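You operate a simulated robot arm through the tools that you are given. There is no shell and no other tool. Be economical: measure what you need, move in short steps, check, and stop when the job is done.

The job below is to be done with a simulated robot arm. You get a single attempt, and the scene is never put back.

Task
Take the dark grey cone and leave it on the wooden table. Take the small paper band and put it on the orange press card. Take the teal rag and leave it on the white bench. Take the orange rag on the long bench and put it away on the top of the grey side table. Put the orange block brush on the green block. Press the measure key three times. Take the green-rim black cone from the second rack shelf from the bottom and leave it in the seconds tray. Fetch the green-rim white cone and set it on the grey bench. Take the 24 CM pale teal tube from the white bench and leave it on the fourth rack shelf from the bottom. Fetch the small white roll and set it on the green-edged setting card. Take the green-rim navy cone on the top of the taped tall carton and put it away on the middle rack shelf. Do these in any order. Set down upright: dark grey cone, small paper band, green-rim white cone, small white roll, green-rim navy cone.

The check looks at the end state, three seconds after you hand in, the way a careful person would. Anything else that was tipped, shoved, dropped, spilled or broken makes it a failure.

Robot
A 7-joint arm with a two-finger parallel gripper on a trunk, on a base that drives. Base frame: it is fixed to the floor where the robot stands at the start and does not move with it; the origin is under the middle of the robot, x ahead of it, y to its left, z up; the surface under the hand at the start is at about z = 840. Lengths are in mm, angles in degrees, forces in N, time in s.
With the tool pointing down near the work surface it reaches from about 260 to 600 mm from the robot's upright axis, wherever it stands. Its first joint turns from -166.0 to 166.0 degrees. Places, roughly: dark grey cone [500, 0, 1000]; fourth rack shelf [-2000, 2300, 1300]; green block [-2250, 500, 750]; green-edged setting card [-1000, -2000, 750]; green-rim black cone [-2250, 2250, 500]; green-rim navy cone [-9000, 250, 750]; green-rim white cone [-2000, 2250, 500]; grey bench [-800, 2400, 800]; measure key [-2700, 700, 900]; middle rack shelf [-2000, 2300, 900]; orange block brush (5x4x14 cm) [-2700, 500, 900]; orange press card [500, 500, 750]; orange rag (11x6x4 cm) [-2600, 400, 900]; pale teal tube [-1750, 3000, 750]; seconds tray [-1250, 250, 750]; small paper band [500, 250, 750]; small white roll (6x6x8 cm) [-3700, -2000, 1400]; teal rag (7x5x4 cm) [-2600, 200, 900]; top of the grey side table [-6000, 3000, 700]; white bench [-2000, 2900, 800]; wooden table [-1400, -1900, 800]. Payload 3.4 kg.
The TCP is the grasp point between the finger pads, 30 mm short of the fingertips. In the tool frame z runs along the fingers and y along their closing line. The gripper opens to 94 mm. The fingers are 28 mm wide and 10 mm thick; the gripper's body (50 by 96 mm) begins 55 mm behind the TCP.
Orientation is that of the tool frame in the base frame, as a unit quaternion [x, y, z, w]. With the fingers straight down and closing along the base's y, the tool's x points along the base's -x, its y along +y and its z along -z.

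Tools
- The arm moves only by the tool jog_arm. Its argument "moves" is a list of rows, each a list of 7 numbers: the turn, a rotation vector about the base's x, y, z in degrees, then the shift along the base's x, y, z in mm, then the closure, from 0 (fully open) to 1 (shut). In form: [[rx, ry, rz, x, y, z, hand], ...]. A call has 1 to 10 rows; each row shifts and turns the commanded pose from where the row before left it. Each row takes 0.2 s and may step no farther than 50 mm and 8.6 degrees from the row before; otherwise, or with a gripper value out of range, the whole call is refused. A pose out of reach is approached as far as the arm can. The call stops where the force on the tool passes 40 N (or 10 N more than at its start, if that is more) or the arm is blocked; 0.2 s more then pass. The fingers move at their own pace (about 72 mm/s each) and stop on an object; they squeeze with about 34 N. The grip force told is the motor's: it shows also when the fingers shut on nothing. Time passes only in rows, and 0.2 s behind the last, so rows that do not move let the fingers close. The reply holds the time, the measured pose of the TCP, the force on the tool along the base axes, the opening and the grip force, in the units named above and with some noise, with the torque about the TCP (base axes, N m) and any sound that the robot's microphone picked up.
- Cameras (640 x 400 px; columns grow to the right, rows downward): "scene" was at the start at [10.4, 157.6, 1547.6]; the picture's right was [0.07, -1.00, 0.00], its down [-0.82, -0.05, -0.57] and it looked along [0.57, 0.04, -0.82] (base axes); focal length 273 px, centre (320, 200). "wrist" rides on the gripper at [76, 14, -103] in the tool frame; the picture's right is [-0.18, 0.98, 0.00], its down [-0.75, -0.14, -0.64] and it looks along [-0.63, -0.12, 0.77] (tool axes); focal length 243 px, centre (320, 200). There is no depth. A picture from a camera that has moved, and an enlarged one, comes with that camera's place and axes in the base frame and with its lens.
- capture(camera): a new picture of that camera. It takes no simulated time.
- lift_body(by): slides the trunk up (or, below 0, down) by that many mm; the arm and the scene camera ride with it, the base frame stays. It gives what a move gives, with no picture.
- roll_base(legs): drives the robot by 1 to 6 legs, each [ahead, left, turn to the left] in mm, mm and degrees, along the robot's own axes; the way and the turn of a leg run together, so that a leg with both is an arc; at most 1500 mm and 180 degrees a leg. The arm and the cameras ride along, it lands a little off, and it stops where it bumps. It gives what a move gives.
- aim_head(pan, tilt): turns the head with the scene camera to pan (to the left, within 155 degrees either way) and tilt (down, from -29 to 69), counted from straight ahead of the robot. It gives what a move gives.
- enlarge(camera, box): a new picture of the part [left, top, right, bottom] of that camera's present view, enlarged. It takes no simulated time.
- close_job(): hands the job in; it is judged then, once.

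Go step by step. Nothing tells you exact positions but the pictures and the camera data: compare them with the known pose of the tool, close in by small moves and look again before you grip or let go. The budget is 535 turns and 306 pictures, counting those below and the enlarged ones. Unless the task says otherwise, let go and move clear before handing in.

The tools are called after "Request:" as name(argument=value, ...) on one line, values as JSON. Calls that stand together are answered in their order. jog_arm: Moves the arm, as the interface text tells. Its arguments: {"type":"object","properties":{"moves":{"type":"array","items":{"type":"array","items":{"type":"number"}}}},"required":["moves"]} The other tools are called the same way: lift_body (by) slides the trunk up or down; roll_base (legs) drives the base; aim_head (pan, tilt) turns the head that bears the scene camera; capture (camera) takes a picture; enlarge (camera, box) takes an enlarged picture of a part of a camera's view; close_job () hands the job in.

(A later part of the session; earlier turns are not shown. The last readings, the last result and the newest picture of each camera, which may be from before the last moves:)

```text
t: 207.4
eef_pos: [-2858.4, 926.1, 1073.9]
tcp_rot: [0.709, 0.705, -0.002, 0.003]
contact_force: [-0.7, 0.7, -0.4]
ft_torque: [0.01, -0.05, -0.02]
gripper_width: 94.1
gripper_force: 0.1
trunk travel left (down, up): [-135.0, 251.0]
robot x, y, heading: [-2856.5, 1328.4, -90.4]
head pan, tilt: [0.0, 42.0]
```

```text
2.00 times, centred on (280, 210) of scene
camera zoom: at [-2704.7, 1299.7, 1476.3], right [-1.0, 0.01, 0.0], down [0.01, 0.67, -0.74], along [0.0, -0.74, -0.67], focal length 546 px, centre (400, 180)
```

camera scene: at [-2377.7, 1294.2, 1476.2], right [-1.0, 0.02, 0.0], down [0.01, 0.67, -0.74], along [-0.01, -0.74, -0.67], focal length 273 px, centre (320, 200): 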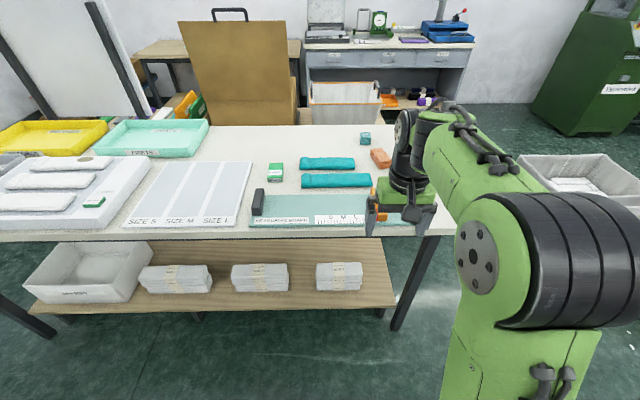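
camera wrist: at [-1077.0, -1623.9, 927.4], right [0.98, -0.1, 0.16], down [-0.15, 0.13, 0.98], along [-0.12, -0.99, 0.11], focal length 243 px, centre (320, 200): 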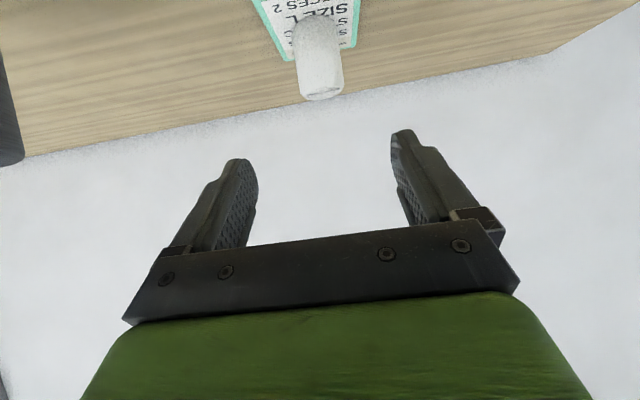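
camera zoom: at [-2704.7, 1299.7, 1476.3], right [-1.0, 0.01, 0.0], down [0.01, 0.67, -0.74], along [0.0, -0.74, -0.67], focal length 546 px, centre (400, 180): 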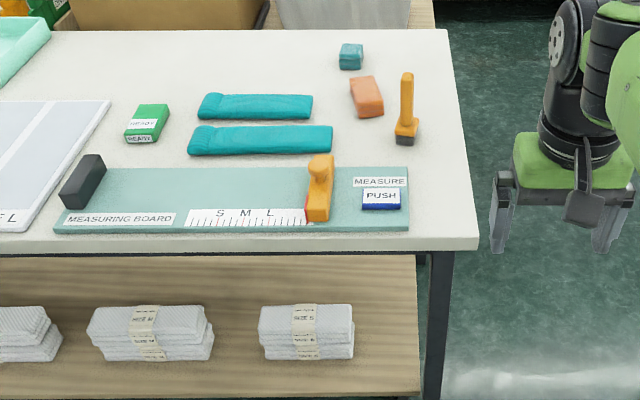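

Clear view now: teal rag, orange rag, upright brush, green block, measuring board with PUSH key. I'll zoom for details.

Request:
enlarge(camera="scene", box=[264, 120, 344, 230])

Request:
enlarge(camera="scene", box=[140, 140, 220, 190])

```text
3.64 times, centred on (304, 175) of scene
camera zoom: at [-2704.7, 1299.7, 1476.3], right [-1.0, 0.01, 0.0], down [0.01, 0.67, -0.74], along [0.0, -0.74, -0.67], focal length 992 px, centre (378, 291)
```

zoom: 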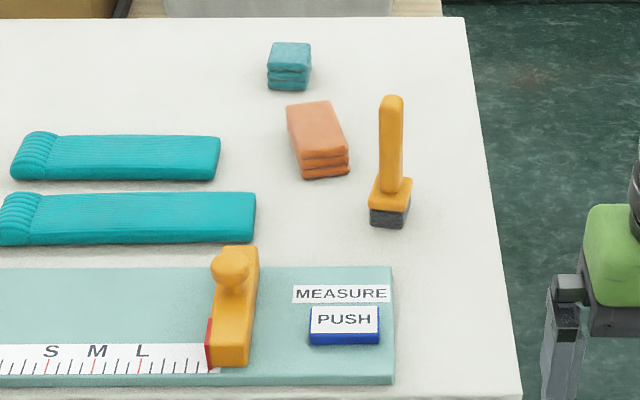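

```text
8.00 times, centred on (180, 165) of scene
camera zoom: at [-2704.7, 1299.7, 1476.3], right [-1.0, 0.01, 0.0], down [0.01, 0.67, -0.74], along [0.0, -0.74, -0.67], focal length 2183 px, centre (1440, 480)
```

zoom: 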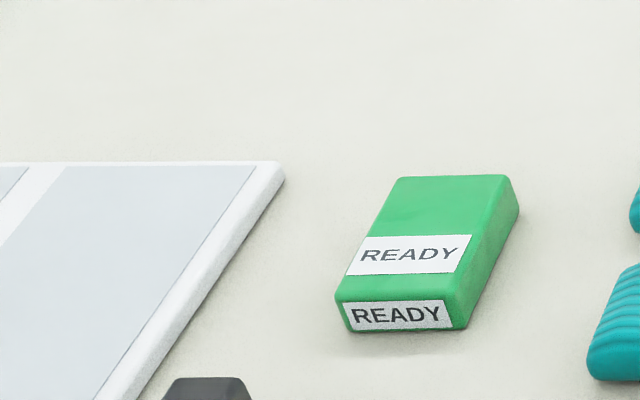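

Now to the measure key: I'll drive up to the bench so the key (~[-2674,650]) is ahead of the arm.

Request:
roll_base(legs=[[0, 170, 0], [320, 0, 0]])

Request:
capture(camera="wrist")

Request:
capture(camera="scene")

```text
t: 210.6
eef_pos: [-2686.4, 600.2, 1072.9]
tcp_rot: [0.708, 0.706, -0.002, 0.002]
contact_force: [-0.4, 0.7, 0.1]
ft_torque: [0.01, -0.02, -0.01]
gripper_width: 93.8
gripper_force: 0.1
trunk travel left (down, up): [-135.0, 251.0]
robot x, y, heading: [-2686.2, 997.5, -90.0]
head pan, tilt: [0.0, 42.0]
```

```text
243 pictures are left
camera wrist: at [-2672.9, 678.1, 1175.5], right [0.98, -0.19, 0.0], down [-0.14, -0.75, 0.65], along [-0.12, -0.64, -0.76], focal length 243 px, centre (320, 200)
```

wrist: 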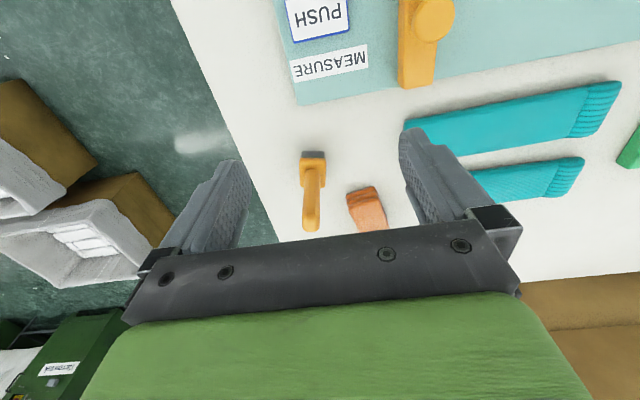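

```text
242 pictures are left
camera scene: at [-2535.7, 974.7, 1476.2], right [-1.0, 0.0, 0.0], down [0.0, 0.67, -0.74], along [0.0, -0.74, -0.67], focal length 273 px, centre (320, 200)
```

scene: 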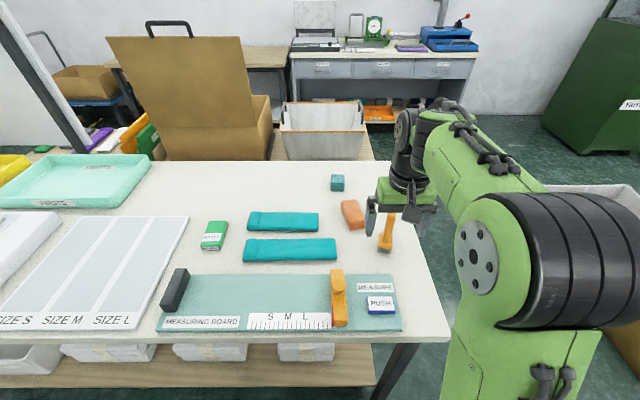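

The key's top is at about [-2678,660,861]. I'll close the fingers, go above it and descend to just over it.

Request:
jog_arm(moves=[[0, 0, 0, 4, 30, 0, 0.5], [0, 0, 0, 4, 30, 0, 1], [0, 0, 0, 0, 0, -40, 1], [0, 0, 0, 0, 0, -40, 1], [0, 0, 0, 0, 0, -40, 1], [0, 0, 0, 0, 0, -30, 1], [0, 0, 0, 0, 0, 0, 1]])

Request:
capture(camera="wrist")

Request:
enlarge(camera="scene", box=[300, 220, 428, 300])

```text
t: 212.2
eef_pos: [-2677.6, 662.3, 922.7]
tcp_rot: [0.707, 0.707, -0.002, 0.004]
contact_force: [0.5, -1.3, -0.6]
ft_torque: [0.02, -0.02, -0.03]
gripper_width: 0.0
gripper_force: 32.8
trunk travel left (down, up): [-135.0, 251.0]
robot x, y, heading: [-2688.4, 996.2, -90.0]
head pan, tilt: [0.0, 42.0]
```

```text
241 pictures are left
camera wrist: at [-2663.5, 739.6, 1024.5], right [0.98, -0.19, 0.0], down [-0.14, -0.75, 0.65], along [-0.12, -0.64, -0.76], focal length 243 px, centre (320, 200)
```

wrist: 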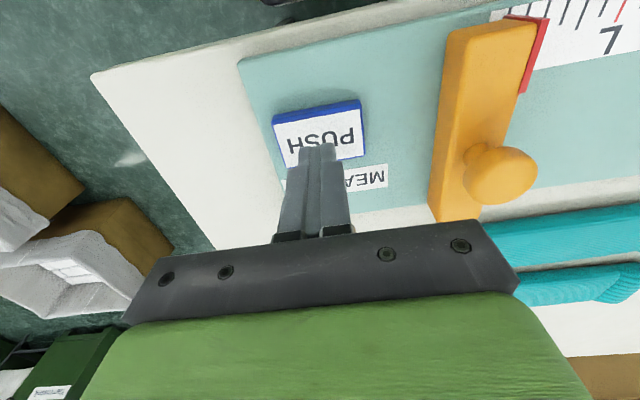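

```text
5.00 times, centred on (364, 260) of scene
camera zoom: at [-2535.7, 976.1, 1476.2], right [-1.0, 0.0, 0.0], down [0.0, 0.67, -0.74], along [0.0, -0.74, -0.67], focal length 1364 px, centre (100, -100)
```

zoom: 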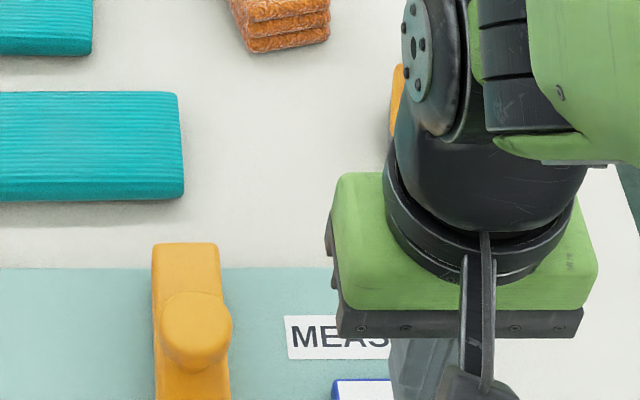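

Tip is right above the key. Pressing: approach then small steps.

Request:
jog_arm(moves=[[0, 0, 0, 0, 0, -20, 1], [0, 0, 0, 0, 0, -6, 1], [0, 0, 0, 0, 0, -3, 1], [0, 0, 0, 0, 0, -3, 1], [0, 0, 0, 0, 0, -3, 1], [0, 0, 0, 0, 0, -3, 1]])

```text
t: 213.8
eef_pos: [-2679.2, 660.7, 888.3]
tcp_rot: [0.707, 0.707, -0.007, 0.007]
contact_force: [-0.1, 4.6, 32.7]
ft_torque: [0.49, 0.02, -0.06]
gripper_width: 0.0
gripper_force: 33.0
trunk travel left (down, up): [-135.0, 251.0]
robot x, y, heading: [-2686.9, 996.4, -90.0]
head pan, tilt: [0.0, 42.0]
heard: click
stopped in row 6: the force on the tool passed its limit at 41 N (the readings are from after the stop); the commanded pose is now the measured one
```

One click heard. I'll release fully and press again.

Request:
jog_arm(moves=[[0, 0, 0, 0, 0, 15, 1], [0, 0, 0, 0, 0, 0, 1], [0, 0, 0, 0, 0, 0, 1]])

Request:
jog_arm(moves=[[0, 0, 0, 0, 0, -7, 1], [0, 0, 0, 0, 0, -4, 1], [0, 0, 0, 0, 0, -3, 1], [0, 0, 0, 0, 0, -3, 1], [0, 0, 0, 0, 0, -2, 1]])

```text
t: 214.6
eef_pos: [-2677.8, 660.2, 901.9]
tcp_rot: [0.707, 0.707, -0.004, 0.006]
contact_force: [0.6, -0.3, 0.3]
ft_torque: [0.0, 0.03, 0.0]
gripper_width: 0.0
gripper_force: 32.8
trunk travel left (down, up): [-135.0, 251.0]
robot x, y, heading: [-2688.5, 1000.7, -90.1]
head pan, tilt: [0.0, 42.0]
```

```text
t: 215.6
eef_pos: [-2678.9, 659.8, 890.9]
tcp_rot: [0.707, 0.707, -0.012, 0.014]
contact_force: [-0.7, 16.7, 178.3]
ft_torque: [2.42, 0.0, -0.05]
gripper_width: 0.1
gripper_force: 32.7
trunk travel left (down, up): [-135.0, 251.0]
robot x, y, heading: [-2681.2, 999.8, -90.2]
head pan, tilt: [0.0, 42.0]
heard: click
stopped in row 5: the force on the tool passed its limit at 42 N (the readings are from after the stop); the commanded pose is now the measured one
```

Second click. Release and press the third time, more gently.

Request:
jog_arm(moves=[[0, 0, 0, 0, 0, 13, 1], [0, 0, 0, 0, 0, 0, 1], [0, 0, 0, 0, 0, 0, 1]])

Request:
jog_arm(moves=[[0, 0, 0, 0, 0, -5, 1], [0, 0, 0, 0, 0, -3, 1], [0, 0, 0, 0, 0, -2, 1], [0, 0, 0, 0, 0, -2, 1], [0, 0, 0, 0, 0, 0, 1]])

```text
t: 216.4
eef_pos: [-2679.1, 658.6, 900.0]
tcp_rot: [0.707, 0.707, -0.006, 0.007]
contact_force: [-0.2, -0.8, -0.4]
ft_torque: [0.0, -0.01, -0.03]
gripper_width: 0.0
gripper_force: 33.0
trunk travel left (down, up): [-135.0, 251.0]
robot x, y, heading: [-2685.6, 1001.4, -90.1]
head pan, tilt: [0.0, 42.0]
```

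```text
t: 217.6
eef_pos: [-2679.0, 659.1, 887.3]
tcp_rot: [0.707, 0.707, -0.009, 0.01]
contact_force: [-0.1, -4.4, 36.1]
ft_torque: [0.35, 0.01, -0.02]
gripper_width: 0.1
gripper_force: 33.2
trunk travel left (down, up): [-135.0, 251.0]
robot x, y, heading: [-2687.2, 1000.5, -89.9]
head pan, tilt: [0.0, 42.0]
heard: click
```

Three clicks registered. Now the brush at about [-2717,488], top z≈985; I'll rise, open and go above it.

Request:
jog_arm(moves=[[0, 0, 0, 0, 0, 45, 1], [1.5, 0, 0, 0, 0, 50, 0.5], [0, 0, 0, 0, 0, 50, 0.2], [0, 0, 0, 0, 0, 45, 0.2], [0, 0, 0, -10, -45, 0, 0.2], [0, 0, 0, -10, -45, 0, 0.2], [0, 0, 0, -10, -45, 0, 0.2], [0, 0, 0, -8, -36, 0, 0.2]])

Request:
capture(camera="wrist")

```text
t: 219.4
eef_pos: [-2715.9, 484.3, 1076.9]
tcp_rot: [0.708, 0.707, 0.003, -0.003]
contact_force: [0.7, 0.1, 0.9]
ft_torque: [0.02, 0.0, 0.0]
gripper_width: 75.2
gripper_force: 0.1
trunk travel left (down, up): [-135.0, 251.0]
robot x, y, heading: [-2685.7, 998.4, -90.2]
head pan, tilt: [0.0, 42.0]
```

```text
239 pictures are left
camera wrist: at [-2701.5, 560.9, 1180.2], right [0.98, -0.18, 0.0], down [-0.14, -0.76, 0.63], along [-0.12, -0.62, -0.77], focal length 243 px, centre (320, 200)
```

wrist: 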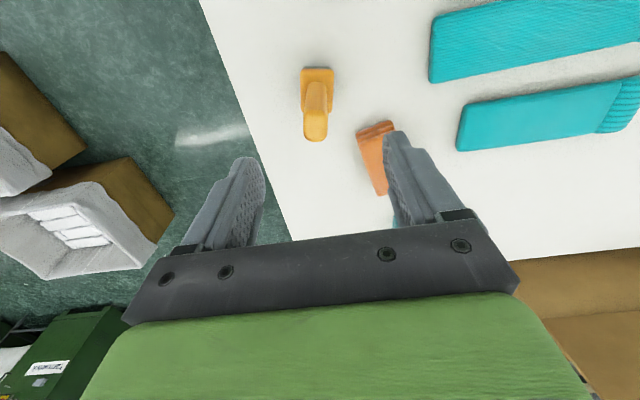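

The brush handle is at about [-2720,481]. Descend and grip the handle.

Request:
jog_arm(moves=[[0, 0, 0, -4, -3, -40, 0.2], [0, 0, 0, 0, 0, -45, 0.2], [0, 0, 0, 0, 0, -42, 0.2], [0, 0, 0, 0, 0, 0, 0.6], [0, 0, 0, 0, 0, 0, 0.95], [0, 0, 0, 0, 0, 0, 0.95], [0, 0, 0, 0, 0, 0, 0.95]])

Request:
capture(camera="wrist")

```text
t: 221.0
eef_pos: [-2720.0, 482.6, 950.6]
tcp_rot: [0.707, 0.707, 0.002, -0.001]
contact_force: [-0.1, 0.1, -0.7]
ft_torque: [0.0, 0.05, -0.01]
gripper_width: 25.5
gripper_force: 33.5
trunk travel left (down, up): [-135.0, 251.0]
robot x, y, heading: [-2686.7, 1001.4, -90.1]
head pan, tilt: [0.0, 42.0]
```

```text
238 pictures are left
camera wrist: at [-2706.2, 559.5, 1054.3], right [0.98, -0.18, 0.0], down [-0.14, -0.76, 0.64], along [-0.12, -0.63, -0.77], focal length 243 px, centre (320, 200)
```

wrist: 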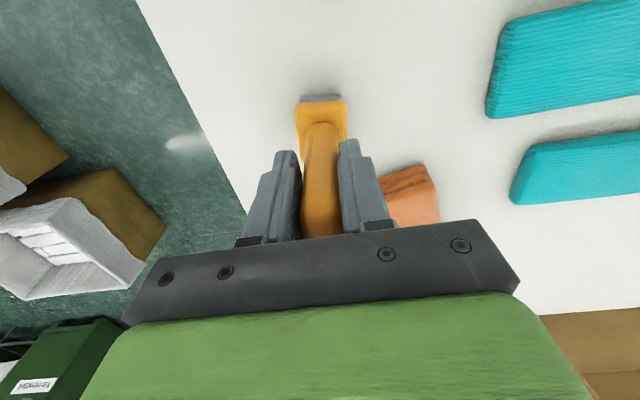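

Handle gripped. I'll lift and slide left ~480 mm to the green block.

Request:
jog_arm(moves=[[0, 0, 0, 0, 0, 45, 0.95], [0, 0, 0, 0, 0, 45, 0.95], [0, 0, 0, 0, 0, 40, 0.95]])

Request:
roll_base(legs=[[0, 490, 0]])

Request:
capture(camera="scene")

Request:
capture(camera="wrist")

```text
t: 221.8
eef_pos: [-2720.3, 483.4, 1083.0]
tcp_rot: [0.708, 0.706, 0.003, -0.002]
contact_force: [0.1, 0.1, -0.2]
ft_torque: [-0.01, -0.02, 0.02]
gripper_width: 25.5
gripper_force: 34.4
trunk travel left (down, up): [-135.0, 251.0]
robot x, y, heading: [-2682.7, 1000.8, -90.4]
head pan, tilt: [0.0, 42.0]
```

```text
t: 224.7
eef_pos: [-2227.8, 482.5, 1081.5]
tcp_rot: [0.708, 0.706, 0.003, -0.002]
contact_force: [0.4, 0.4, -0.8]
ft_torque: [0.0, 0.03, 0.02]
gripper_width: 25.4
gripper_force: 34.0
trunk travel left (down, up): [-135.0, 251.0]
robot x, y, heading: [-2189.3, 998.0, -90.5]
head pan, tilt: [0.0, 42.0]
```

```text
237 pictures are left
camera scene: at [-2039.6, 973.4, 1476.1], right [-1.0, 0.01, 0.0], down [0.0, 0.67, -0.74], along [0.0, -0.74, -0.67], focal length 273 px, centre (320, 200)
```

scene: 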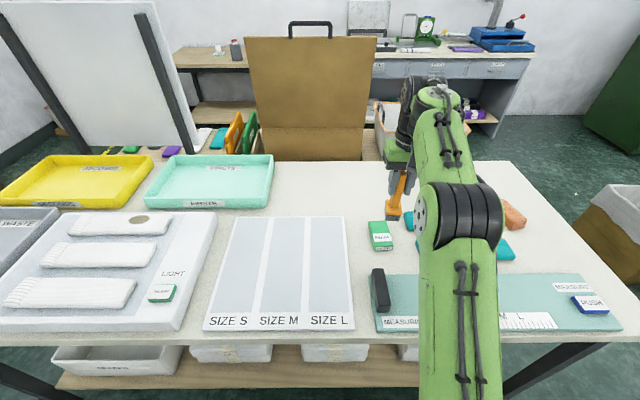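

```text
236 pictures are left
camera wrist: at [-2212.2, 557.6, 1185.3], right [0.98, -0.19, 0.0], down [-0.14, -0.76, 0.64], along [-0.12, -0.63, -0.77], focal length 243 px, centre (320, 200)
```

wrist: 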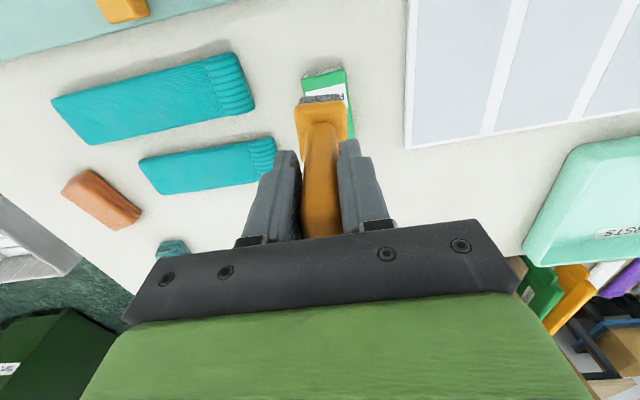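

Request:
enlarge(camera="scene", box=[340, 180, 436, 260])

Request:
enlarge(camera="wrist", box=[270, 50, 390, 150])

```text
5.00 times, centred on (388, 220) of scene
camera zoom: at [-2039.6, 973.4, 1476.1], right [-1.0, 0.01, 0.0], down [0.0, 0.67, -0.74], along [0.0, -0.74, -0.67], focal length 1364 px, centre (-20, 100)
```

zoom: 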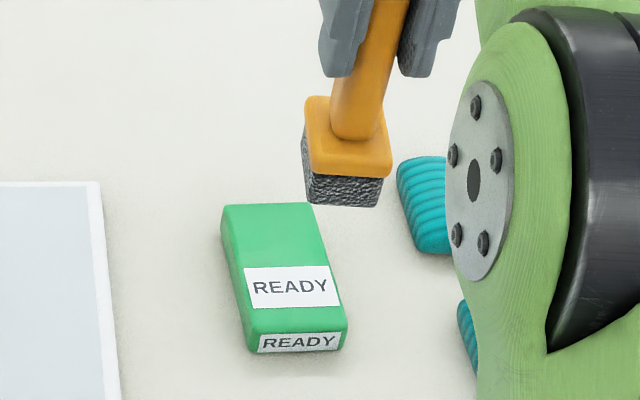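

```text
4.00 times, centred on (330, 100) of wrist
camera zoom: at [-2212.2, 557.6, 1185.3], right [0.98, -0.19, 0.0], down [-0.14, -0.76, 0.64], along [-0.12, -0.63, -0.77], focal length 970 px, centre (280, 600)
```

zoom: 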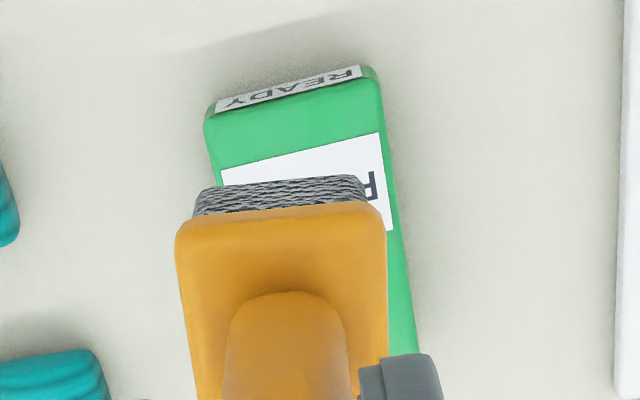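

The block's top centre is at about [-2219,441]. I'll bring the brush over it and lower.

Request:
jog_arm(moves=[[0, 0, 0, 9, -41, 0, 0.95], [0, 0, 0, 0, 0, -45, 0.95], [0, 0, 0, 0, 0, -40, 0.95], [0, 0, 0, 0, 0, -8, 0.95], [0, 0, 0, 0, 0, 0, 0.95]])

Request:
enlarge(camera="scene", box=[340, 180, 436, 260])

Request:
capture(camera="wrist")

```text
t: 225.9
eef_pos: [-2215.5, 456.9, 980.7]
tcp_rot: [0.708, 0.706, 0.003, -0.002]
contact_force: [-0.2, -0.5, -0.8]
ft_torque: [0.0, 0.03, -0.01]
gripper_width: 25.3
gripper_force: 34.5
out of reach, approached as far as the arm can: row 1
trunk travel left (down, up): [-135.0, 251.0]
robot x, y, heading: [-2192.0, 996.1, -90.2]
head pan, tilt: [0.0, 42.0]
```

```text
5.00 times, centred on (388, 220) of scene
camera zoom: at [-2040.4, 973.4, 1476.2], right [-1.0, 0.01, 0.0], down [0.0, 0.67, -0.74], along [0.0, -0.74, -0.67], focal length 1364 px, centre (-20, 100)
```

zoom: 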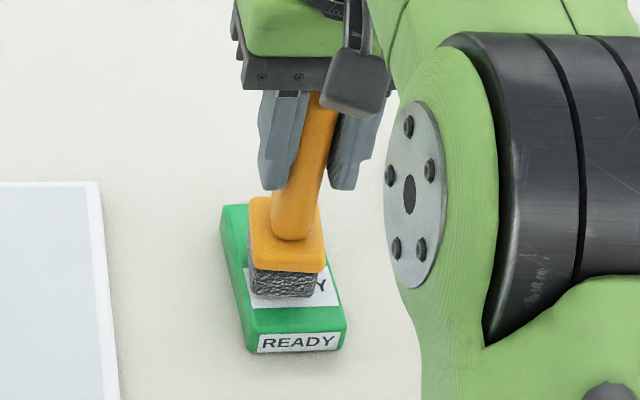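

```text
232 pictures are left
camera wrist: at [-2201.3, 533.2, 1084.8], right [0.98, -0.19, 0.0], down [-0.14, -0.76, 0.64], along [-0.12, -0.63, -0.77], focal length 243 px, centre (320, 200)
```

wrist: 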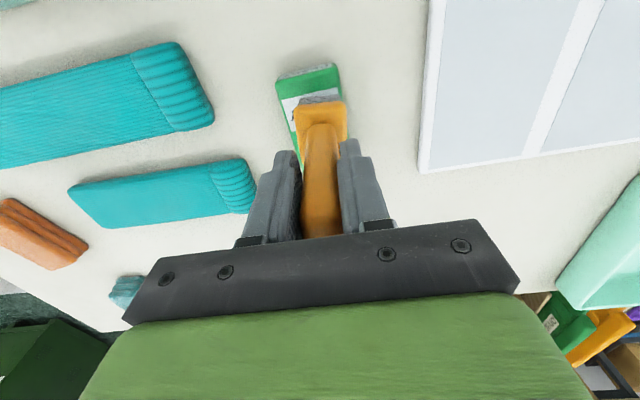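

Request:
jog_arm(moves=[[0, 0, 0, -3, -8, 0, 0.95], [0, 0, 0, 0, -8, 0, 0.95], [0, 0, 0, 0, 0, 0, 0.95]])

```text
t: 226.7
eef_pos: [-2218.9, 440.8, 981.4]
tcp_rot: [0.708, 0.707, 0.002, -0.001]
contact_force: [0.3, -0.2, -0.6]
ft_torque: [-0.01, 0.0, -0.03]
gripper_width: 25.3
gripper_force: 34.0
trunk travel left (down, up): [-135.0, 251.0]
robot x, y, heading: [-2190.7, 993.9, -90.7]
head pan, tilt: [0.0, 42.0]
```

Over the block centre now; lowering in small steps.

Request:
jog_arm(moves=[[0, 0, 0, 0, 0, -4, 0.95], [0, 0, 0, 0, 0, -3, 0.95], [0, 0, 0, 0, 0, -3, 0.95], [0, 0, 0, 0, 0, 0, 0.95]])

```text
t: 227.7
eef_pos: [-2220.2, 441.4, 973.6]
tcp_rot: [0.708, 0.706, 0.0, 0.002]
contact_force: [1.4, -1.0, 20.1]
ft_torque: [-0.24, -0.12, -0.03]
gripper_width: 25.5
gripper_force: 33.8
trunk travel left (down, up): [-135.0, 251.0]
robot x, y, heading: [-2191.4, 996.1, -90.2]
head pan, tilt: [0.0, 42.0]
```

Contact at 20 N. Release and rise.

Request:
jog_arm(moves=[[0, 0, 0, 0, 0, 1.5, 0.95], [0, 0, 0, 0, 0, 0, 0.7], [0, 0, 0, 0, 0, 0, 0.5], [0, 0, 0, 0, 0, 0, 0.3], [0, 0, 0, 0, 0, 45, 0.3], [0, 0, 0, 0, 40, 25, 0.3], [0, 0, 0, 0, 45, 0, 0.3], [0, 0, 0, 0, 45, 0, 0.3]])

Request:
enlarge(camera="scene", box=[320, 160, 448, 260])

```text
t: 229.5
eef_pos: [-2218.9, 572.6, 1041.5]
tcp_rot: [0.708, 0.706, 0.002, 0.0]
contact_force: [0.2, 1.2, -0.7]
ft_torque: [-0.04, 0.02, 0.01]
gripper_width: 65.9
gripper_force: 0.1
trunk travel left (down, up): [-135.0, 251.0]
robot x, y, heading: [-2189.4, 996.9, -90.5]
head pan, tilt: [0.0, 42.0]
```

```text
4.00 times, centred on (384, 210) of scene
camera zoom: at [-2040.2, 975.4, 1476.2], right [-1.0, 0.01, 0.0], down [0.0, 0.67, -0.74], along [0.0, -0.74, -0.67], focal length 1091 px, centre (64, 160)
```

zoom: 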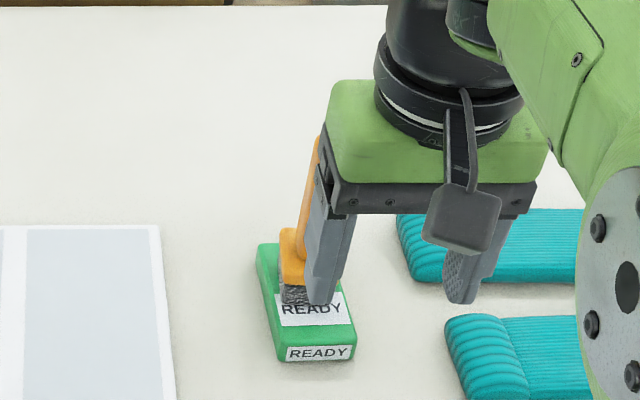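

The brush stands on the green block. Now I go round to the bench's west end to reach the rags, facing +x.

Request:
roll_base(legs=[[-270, 0, 0], [0, -870, 0], [0, 0, 90]])

Request:
aim_head(pan=-60, tilt=40)

Request:
capture(camera="scene")

```text
t: 239.5
eef_pos: [-2638.0, 1242.9, 1041.2]
tcp_rot: [0.011, 1.0, 0.001, -0.003]
contact_force: [-0.3, -0.3, 0.8]
ft_torque: [-0.01, 0.0, 0.0]
gripper_width: 65.7
gripper_force: 0.1
trunk travel left (down, up): [-135.0, 251.0]
robot x, y, heading: [-3061.6, 1283.1, -1.4]
head pan, tilt: [0.0, 42.0]
```

```text
t: 240.8
eef_pos: [-2638.0, 1243.5, 1041.4]
tcp_rot: [0.011, 1.0, 0.001, -0.003]
contact_force: [-1.3, -0.1, 0.1]
ft_torque: [0.03, 0.0, 0.0]
gripper_width: 65.6
gripper_force: 0.1
trunk travel left (down, up): [-135.0, 251.0]
robot x, y, heading: [-3064.7, 1281.9, -1.1]
head pan, tilt: [-60.0, 40.0]
```

```text
230 pictures are left
camera scene: at [-3081.5, 1360.4, 1479.1], right [-0.88, -0.48, 0.0], down [-0.31, 0.56, -0.77], along [0.37, -0.67, -0.64], focal length 273 px, centre (320, 200)
```

scene: 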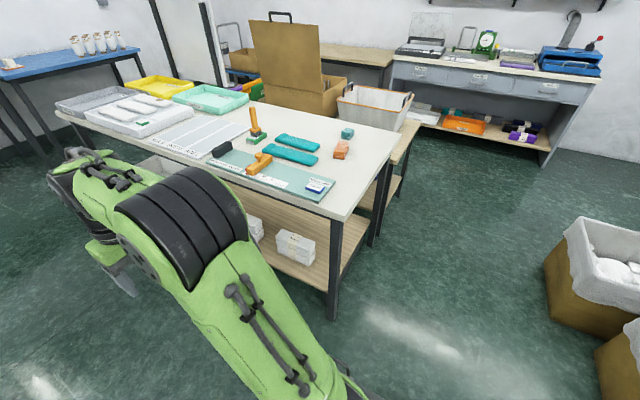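

The way is clear. Slide right to y≈330.

Request:
roll_base(legs=[[0, -940, 1.2]])

Request:
aim_head(pan=0, tilt=45)

Request:
capture(camera="scene")

Request:
capture(camera="wrist")

```text
t: 245.7
eef_pos: [-2647.1, 330.3, 1041.3]
tcp_rot: [-0.004, 1.0, 0.001, -0.003]
contact_force: [0.2, 0.0, -0.4]
ft_torque: [0.0, -0.01, -0.01]
gripper_width: 65.9
gripper_force: 0.0
trunk travel left (down, up): [-135.0, 251.0]
robot x, y, heading: [-3074.0, 353.3, 0.5]
head pan, tilt: [-60.0, 40.0]
```

```text
t: 246.9
eef_pos: [-2646.7, 330.5, 1041.8]
tcp_rot: [-0.003, 1.0, 0.0, -0.002]
contact_force: [-1.3, 0.0, 0.1]
ft_torque: [0.03, -0.03, -0.03]
gripper_width: 65.8
gripper_force: 0.0
trunk travel left (down, up): [-135.0, 251.0]
robot x, y, heading: [-3075.8, 352.5, 0.2]
head pan, tilt: [0.0, 45.0]
```

```text
229 pictures are left
camera scene: at [-3053.9, 508.4, 1471.9], right [0.0, -1.0, 0.0], down [-0.71, 0.0, -0.71], along [0.71, 0.0, -0.71], focal length 273 px, centre (320, 200)
```

scene: 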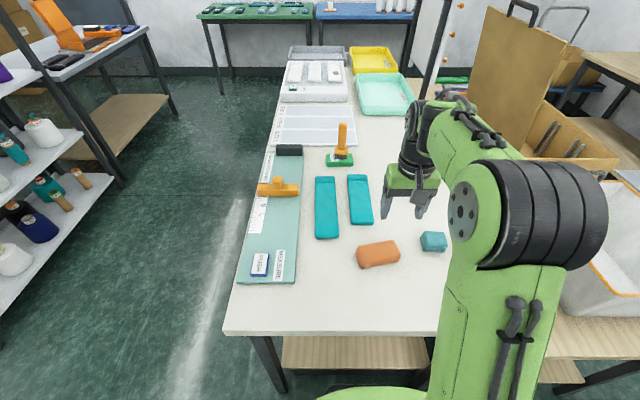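

```text
228 pictures are left
camera wrist: at [-2722.0, 344.6, 1144.9], right [0.18, 0.98, 0.0], down [0.76, -0.14, 0.64], along [0.63, -0.11, -0.77], focal length 243 px, centre (320, 200)
```

wrist: 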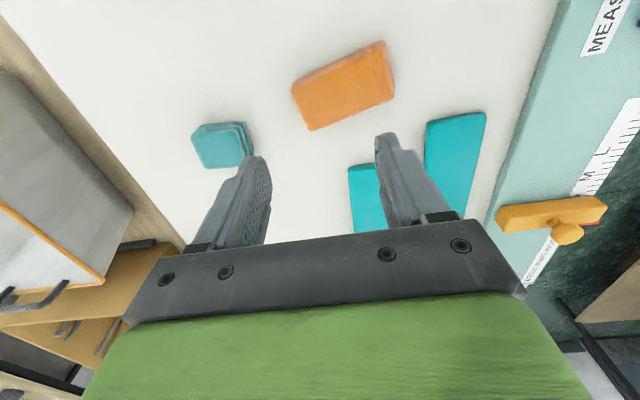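

Request:
enlarge(camera="wrist", box=[170, 20, 410, 170])

Request:
enlarge(camera="scene", box=[336, 210, 464, 290])

```text
2.67 times, centred on (290, 95) of wrist
camera zoom: at [-2722.0, 344.6, 1144.9], right [0.18, 0.98, 0.0], down [0.76, -0.14, 0.64], along [0.63, -0.11, -0.77], focal length 647 px, centre (400, 480)
```

zoom: 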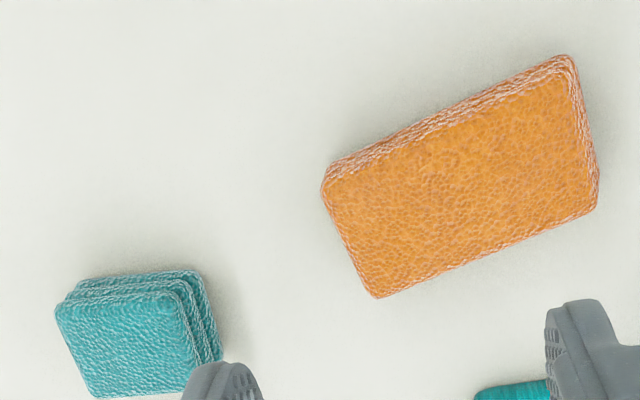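

```text
5.00 times, centred on (400, 250) of scene
camera zoom: at [-3053.9, 508.4, 1471.9], right [0.0, -1.0, 0.0], down [-0.71, 0.0, -0.71], along [0.71, 0.0, -0.71], focal length 1364 px, centre (-80, -50)
```

zoom: 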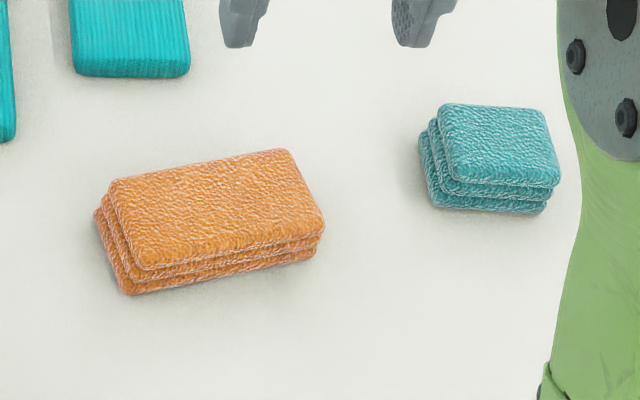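

The teal rag is at about [-2608,200], turned ~-10°. I'll move over it with the hand fully open and yaw to match.

Request:
jog_arm(moves=[[0, 0, -5, 13, -44, 0, 0], [0, 0, -5, 13, -44, 0, 0], [0, 0, 0, 13, -42, 0, 0], [0, 0, 0, 0, 0, -45, 0], [0, 0, 0, 0, 0, -35, 0]])

Request:
capture(camera="wrist")

```text
t: 248.2
eef_pos: [-2606.6, 200.5, 963.0]
tcp_rot: [0.083, 0.997, 0.001, -0.003]
contact_force: [0.0, -0.4, -0.6]
ft_torque: [-0.02, -0.02, 0.03]
gripper_width: 94.0
gripper_force: 0.0
trunk travel left (down, up): [-135.0, 251.0]
robot x, y, heading: [-3070.5, 357.1, 0.1]
head pan, tilt: [0.0, 45.0]
```

```text
225 pictures are left
camera wrist: at [-2678.5, 227.4, 1065.5], right [0.35, 0.94, 0.0], down [0.72, -0.27, 0.64], along [0.6, -0.22, -0.77], focal length 243 px, centre (320, 200)
```

wrist: 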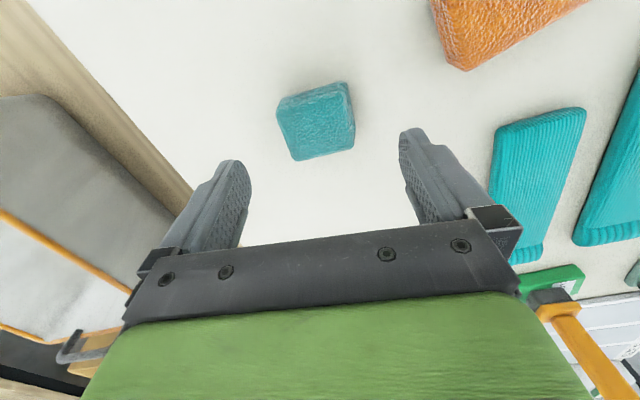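

Well aligned. Descend and grip.

Request:
jog_arm(moves=[[0, 0, 0, -2, 0, -45, 0], [0, 0, 0, 0, 0, -41, 0], [0, 0, 0, 0, 0, 0, 0.4], [0, 0, 0, 0, 0, 0, 0.8], [0, 0, 0, 0, 0, 0, 0.8]])

```text
t: 249.3
eef_pos: [-2608.6, 202.1, 874.3]
tcp_rot: [0.084, 0.996, 0.002, -0.002]
contact_force: [0.7, 0.4, 0.0]
ft_torque: [-0.01, -0.03, 0.01]
gripper_width: 66.3
gripper_force: 33.8
trunk travel left (down, up): [-135.0, 251.0]
robot x, y, heading: [-3073.6, 361.3, 0.3]
head pan, tilt: [0.0, 45.0]
```

Gripped (66 mm). I'll lift, and drive back north, then look toward the rack and white bench.

Request:
jog_arm(moves=[[0, 0, 0, 0, 0, 45, 0.8], [0, 0, 0, 0, 0, 45, 0.8], [0, 0, 0, -20, 10, 45, 0.8], [0, 0, 0, -40, 20, 20, 0.8]])

Request:
roll_base(legs=[[0, 960, 0], [0, 0, 90]])

Request:
aim_head(pan=-25, tilt=20)

Request:
capture(camera="scene")

```text
refused: row 3 steps farther than a row can; nothing moved
```

```text
t: 251.5
eef_pos: [-2611.2, 418.4, 877.2]
tcp_rot: [0.097, 0.995, -0.008, 0.005]
contact_force: [-0.4, -1.3, -1.4]
ft_torque: [0.01, 0.01, -0.01]
gripper_width: 65.8
gripper_force: 34.3
trunk travel left (down, up): [-135.0, 251.0]
robot x, y, heading: [-3075.1, 586.4, 0.0]
head pan, tilt: [0.0, 45.0]
stopped in leg 1: the force on the tool passed its limit at 56 N (the readings are from after the stop); the commanded pose is now the measured one
```

```text
t: 252.3
eef_pos: [-2610.6, 419.6, 877.0]
tcp_rot: [0.098, 0.995, -0.009, 0.005]
contact_force: [-0.2, -1.0, -0.2]
ft_torque: [-0.01, 0.0, 0.03]
gripper_width: 65.5
gripper_force: 33.6
trunk travel left (down, up): [-135.0, 251.0]
robot x, y, heading: [-3078.2, 582.4, 0.3]
head pan, tilt: [-25.0, 20.0]
```

```text
224 pictures are left
camera scene: at [-3053.0, 700.6, 1510.5], right [-0.42, -0.91, 0.0], down [-0.31, 0.14, -0.94], along [0.85, -0.39, -0.34], focal length 273 px, centre (320, 200)
```

scene: 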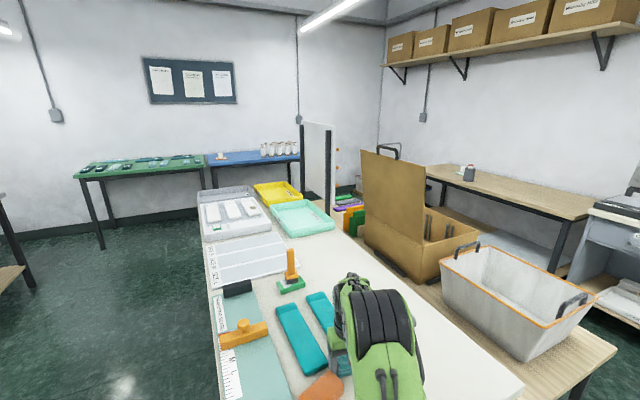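

A mistake: the lift was refused and the base then dragged the held rag along the bench until it hit something. I must lift now and inspect.

Request:
aim_head(pan=0, tilt=45)

Request:
capture(camera="scene")

Request:
capture(camera="wrist")

```text
t: 253.2
eef_pos: [-2612.2, 419.5, 877.5]
tcp_rot: [0.098, 0.995, -0.01, 0.005]
contact_force: [-0.4, -0.2, -1.8]
ft_torque: [0.0, 0.0, -0.03]
gripper_width: 65.8
gripper_force: 34.3
trunk travel left (down, up): [-135.0, 251.0]
robot x, y, heading: [-3075.0, 584.8, -0.1]
head pan, tilt: [0.0, 45.0]
```

```text
223 pictures are left
camera scene: at [-3056.2, 739.9, 1472.0], right [0.0, -1.0, 0.0], down [-0.71, 0.0, -0.71], along [0.71, 0.0, -0.71], focal length 273 px, centre (320, 200)
```

scene: 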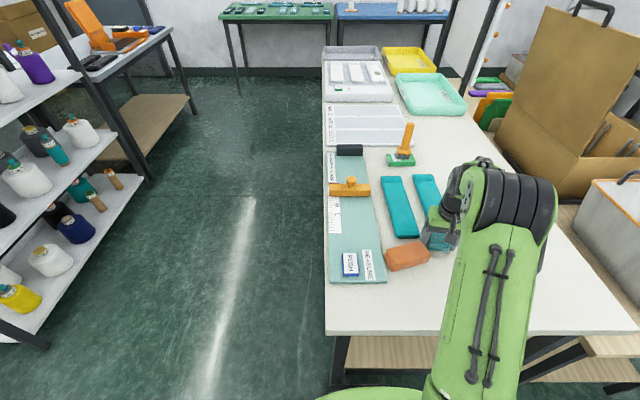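

```text
222 pictures are left
camera wrist: at [-2683.7, 450.6, 979.2], right [0.37, 0.93, -0.02], down [0.71, -0.27, 0.65], along [0.6, -0.25, -0.76], focal length 243 px, centre (320, 200)
```

wrist: 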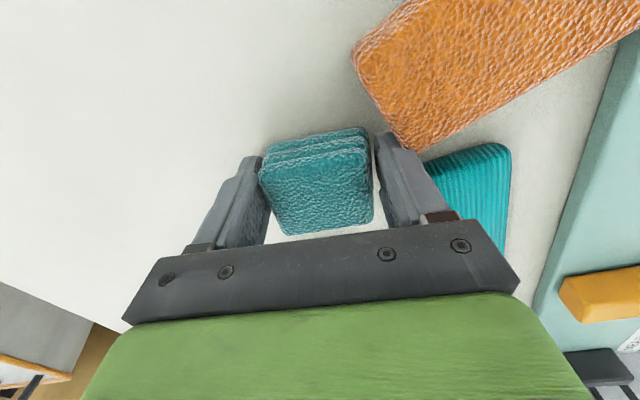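

The orange rag was pushed and it seems to have nudged the lower teal strip a bit. I'll lift the held rag straight up and examine closely.

Request:
jog_arm(moves=[[0, 0, 0, 0, 0, 45, 0.8], [0, 0, 0, 0, 0, 45, 0.8], [0, 0, 0, 0, 0, 45, 0.8], [0, 0, 0, 0, 0, 35, 0.8]])

Request:
enlarge(camera="scene", box=[320, 140, 480, 290])

```text
t: 254.2
eef_pos: [-2611.0, 418.6, 1048.7]
tcp_rot: [0.097, 0.995, -0.009, 0.004]
contact_force: [-0.9, 0.5, -0.2]
ft_torque: [0.02, -0.02, 0.01]
gripper_width: 65.5
gripper_force: 33.8
trunk travel left (down, up): [-135.0, 251.0]
robot x, y, heading: [-3070.8, 587.4, 0.1]
head pan, tilt: [0.0, 45.0]
```

```text
2.67 times, centred on (400, 215) of scene
camera zoom: at [-3056.5, 740.1, 1471.9], right [0.0, -1.0, 0.0], down [-0.71, 0.0, -0.71], along [0.71, 0.0, -0.71], focal length 728 px, centre (107, 160)
```

zoom: 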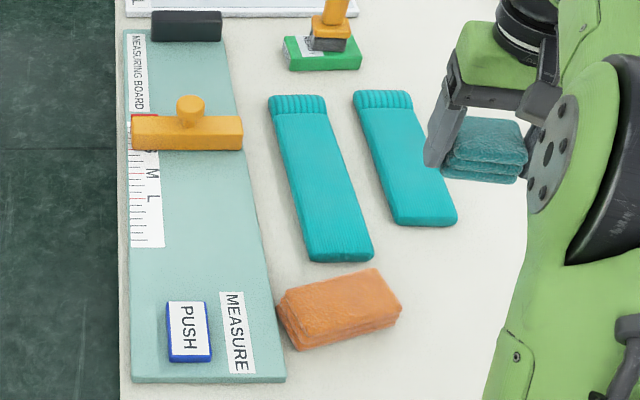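

By measurement the teal strips seem unmoved; I'll recheck the measuring board from the earlier north viewpoint. Driving north with the rag now held high.

Request:
roll_base(legs=[[0, 745, 0]])

Request:
aim_head(pan=-90, tilt=42)

Request:
capture(camera="scene")

```text
t: 258.3
eef_pos: [-2613.8, 1162.8, 1046.3]
tcp_rot: [0.094, 0.996, -0.009, 0.004]
contact_force: [0.0, -0.1, 0.4]
ft_torque: [-0.02, 0.03, 0.01]
gripper_width: 65.3
gripper_force: 34.0
trunk travel left (down, up): [-135.0, 251.0]
robot x, y, heading: [-3081.0, 1325.8, 0.5]
head pan, tilt: [0.0, 45.0]
```

```text
t: 259.9
eef_pos: [-2614.8, 1163.3, 1048.0]
tcp_rot: [0.094, 0.995, -0.009, 0.004]
contact_force: [0.3, 0.7, -0.2]
ft_torque: [0.0, -0.03, 0.02]
gripper_width: 65.4
gripper_force: 33.8
trunk travel left (down, up): [-135.0, 251.0]
robot x, y, heading: [-3081.0, 1323.6, 0.5]
head pan, tilt: [-90.0, 42.0]
```

```text
220 pictures are left
camera scene: at [-3142.5, 1395.5, 1476.2], right [-1.0, -0.01, 0.0], down [-0.01, 0.67, -0.74], along [0.01, -0.74, -0.67], focal length 273 px, centre (320, 200)
```

scene: 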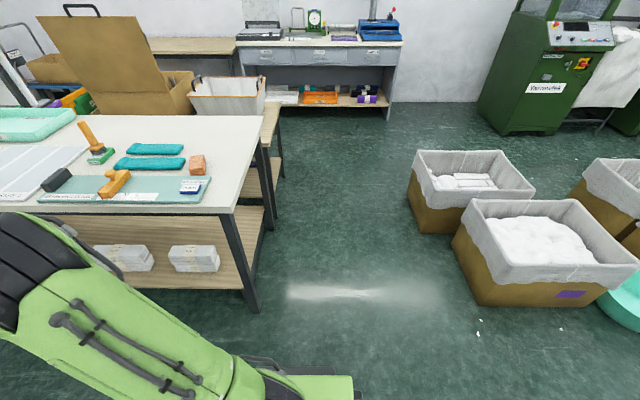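

Request:
enlarge(camera="scene", box=[20, 100, 276, 230])

```text
2.50 times, centred on (148, 165) of scene
camera zoom: at [-3142.5, 1395.5, 1476.2], right [-1.0, -0.01, 0.0], down [-0.01, 0.67, -0.74], along [0.01, -0.74, -0.67], focal length 682 px, centre (750, 288)
```

zoom: 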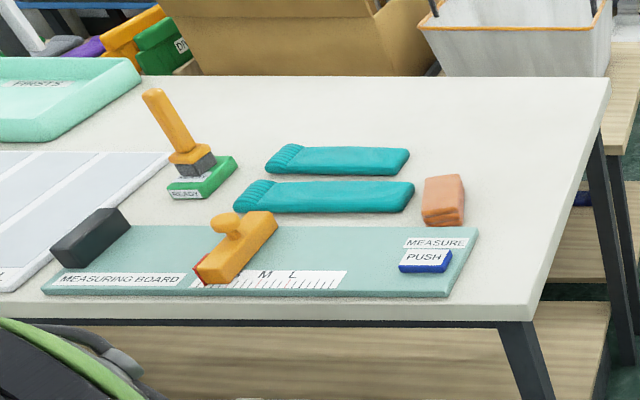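

The board still lies parallel and in place within measurement. I carry on: look north toward the rack and white bench.

Request:
aim_head(pan=70, tilt=20)

Request:
capture(camera="scene")

```text
t: 262.4
eef_pos: [-2614.6, 1162.7, 1047.9]
tcp_rot: [0.094, 0.995, -0.009, 0.005]
contact_force: [0.6, 1.1, 0.2]
ft_torque: [0.01, -0.02, -0.01]
gripper_width: 65.5
gripper_force: 34.0
trunk travel left (down, up): [-135.0, 251.0]
robot x, y, heading: [-3081.6, 1327.6, 0.6]
head pan, tilt: [70.0, 20.0]
```

```text
218 pictures are left
camera scene: at [-3112.4, 1566.9, 1510.6], right [0.94, -0.33, 0.0], down [-0.11, -0.32, -0.94], along [0.31, 0.89, -0.34], focal length 273 px, centre (320, 200)
```

scene: 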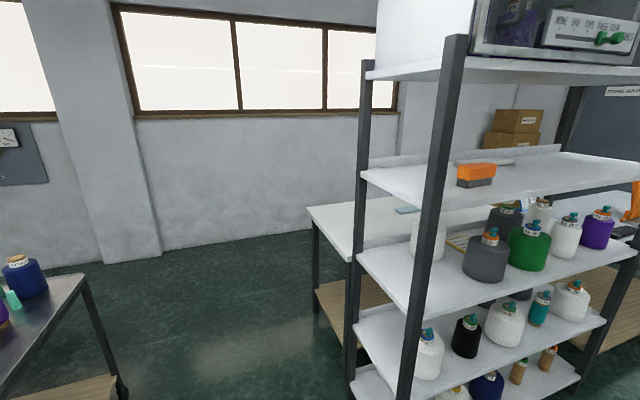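

The white bench sits right behind the rack, its west end near x≈-2605 (y≈2590–3300), with open floor beyond. I'll back off and slide north to its west end.

Request:
roll_base(legs=[[-230, 0, -0.5], [0, 1000, 0], [0, 620, 0]])

Request:
aim_head(pan=0, tilt=30)

Request:
capture(camera="scene")

```text
t: 271.9
eef_pos: [-2850.1, 2767.9, 1047.3]
tcp_rot: [0.097, 0.995, -0.01, 0.004]
contact_force: [-0.6, 0.5, -0.4]
ft_torque: [-0.01, 0.01, 0.01]
gripper_width: 65.4
gripper_force: 34.0
trunk travel left (down, up): [-135.0, 251.0]
robot x, y, heading: [-3313.6, 2932.8, 0.0]
head pan, tilt: [70.0, 20.0]
```

```text
t: 273.4
eef_pos: [-2850.2, 2767.6, 1046.5]
tcp_rot: [0.098, 0.995, -0.009, 0.005]
contact_force: [-1.0, -0.5, 0.4]
ft_torque: [-0.01, -0.01, 0.01]
gripper_width: 65.5
gripper_force: 34.1
trunk travel left (down, up): [-135.0, 251.0]
robot x, y, heading: [-3311.1, 2933.7, -0.2]
head pan, tilt: [0.0, 30.0]
```

```text
217 pictures are left
camera scene: at [-3286.2, 3088.1, 1494.5], right [0.0, -1.0, 0.0], down [-0.5, 0.0, -0.87], along [0.87, 0.0, -0.5], focal length 273 px, centre (320, 200)
```

scene: 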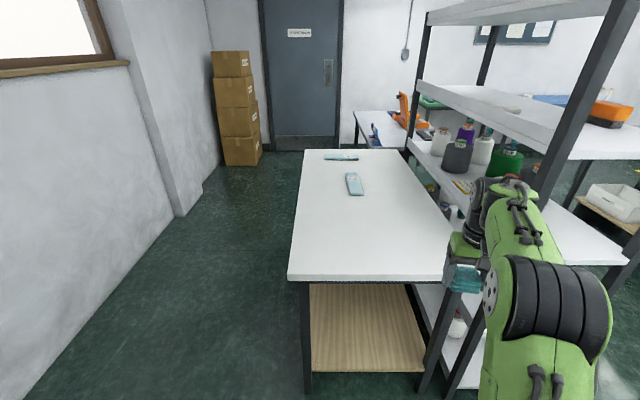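

The bench carries two pale tubes farther along; the west end is free. I'll drive up so the rag can be laid near [-2430,2870].

Request:
roll_base(legs=[[0, 100, 0], [390, 0, 0]])

Request:
capture(camera="scene")

Request:
capture(camera="wrist")

```text
t: 276.5
eef_pos: [-2460.9, 2868.7, 1047.1]
tcp_rot: [0.096, 0.995, -0.009, 0.005]
contact_force: [0.6, 0.3, 0.2]
ft_torque: [0.01, 0.02, 0.02]
gripper_width: 65.2
gripper_force: 34.2
trunk travel left (down, up): [-135.0, 251.0]
robot x, y, heading: [-2923.4, 3033.1, 0.0]
head pan, tilt: [0.0, 30.0]
```

```text
216 pictures are left
camera scene: at [-2896.9, 3187.7, 1494.5], right [0.0, -1.0, 0.0], down [-0.5, 0.0, -0.87], along [0.87, 0.0, -0.5], focal length 273 px, centre (320, 200)
```

scene: 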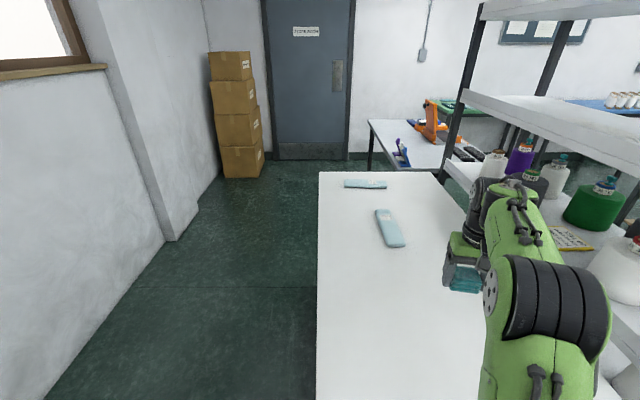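

```text
215 pictures are left
camera wrist: at [-2533.0, 2899.2, 1148.7], right [0.37, 0.93, -0.02], down [0.71, -0.27, 0.65], along [0.6, -0.25, -0.76], focal length 243 px, centre (320, 200)
```

wrist: 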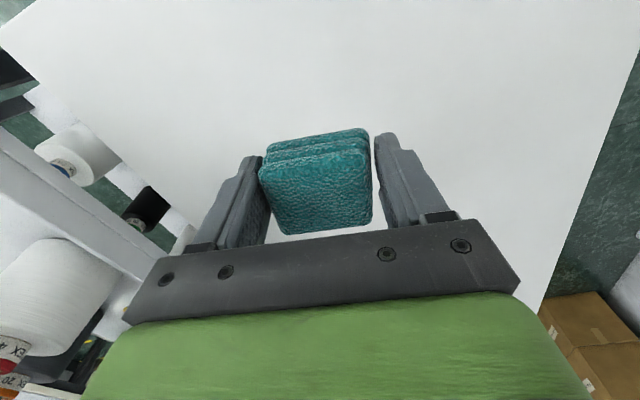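

Bench top is around z≈845. Lowering the rag here.

Request:
jog_arm(moves=[[0, 0, 0, 0, 0, -45, 0.8], [0, 0, 0, 0, 0, -45, 0.8], [0, 0, 0, 0, 0, -45, 0.8], [0, 0, 0, 0, 0, -15, 0.8], [0, 0, 0, 0, 0, 0, 0.8]])

Request:
jog_arm(moves=[[0, 0, 0, 0, 0, -4, 0.8], [0, 0, 0, 0, 0, -4, 0.8], [0, 0, 0, 0, 0, -3, 0.8], [0, 0, 0, 0, 0, -3, 0.8], [0, 0, 0, 0, 0, 0, 0.8]])

```text
t: 277.7
eef_pos: [-2459.7, 2868.7, 897.1]
tcp_rot: [0.096, 0.995, -0.009, 0.004]
contact_force: [-0.4, 0.0, -0.7]
ft_torque: [-0.01, -0.02, -0.01]
gripper_width: 65.4
gripper_force: 33.3
trunk travel left (down, up): [-135.0, 251.0]
robot x, y, heading: [-2926.5, 3035.7, 0.4]
head pan, tilt: [0.0, 30.0]
```

```text
t: 278.9
eef_pos: [-2461.3, 2868.7, 884.1]
tcp_rot: [0.097, 0.995, -0.009, 0.005]
contact_force: [-0.2, 0.5, -1.1]
ft_torque: [0.02, -0.01, 0.0]
gripper_width: 65.3
gripper_force: 33.6
trunk travel left (down, up): [-135.0, 251.0]
robot x, y, heading: [-2922.8, 3035.8, 0.4]
head pan, tilt: [0.0, 30.0]
```

Request:
jog_arm(moves=[[0, 0, 0, 0, 0, -3, 0.8], [0, 0, 0, 0, 0, -3, 0.8], [0, 0, 0, 0, 0, -3, 0.8], [0, 0, 0, 0, 0, -3, 0.8], [0, 0, 0, 0, 0, 0, 0.8]])

```text
t: 280.1
eef_pos: [-2461.2, 2867.8, 873.7]
tcp_rot: [0.097, 0.995, -0.011, 0.008]
contact_force: [1.0, 0.0, 28.3]
ft_torque: [0.75, 0.26, 0.01]
gripper_width: 65.2
gripper_force: 33.9
trunk travel left (down, up): [-135.0, 251.0]
robot x, y, heading: [-2927.6, 3038.4, 0.3]
head pan, tilt: [0.0, 30.0]
```

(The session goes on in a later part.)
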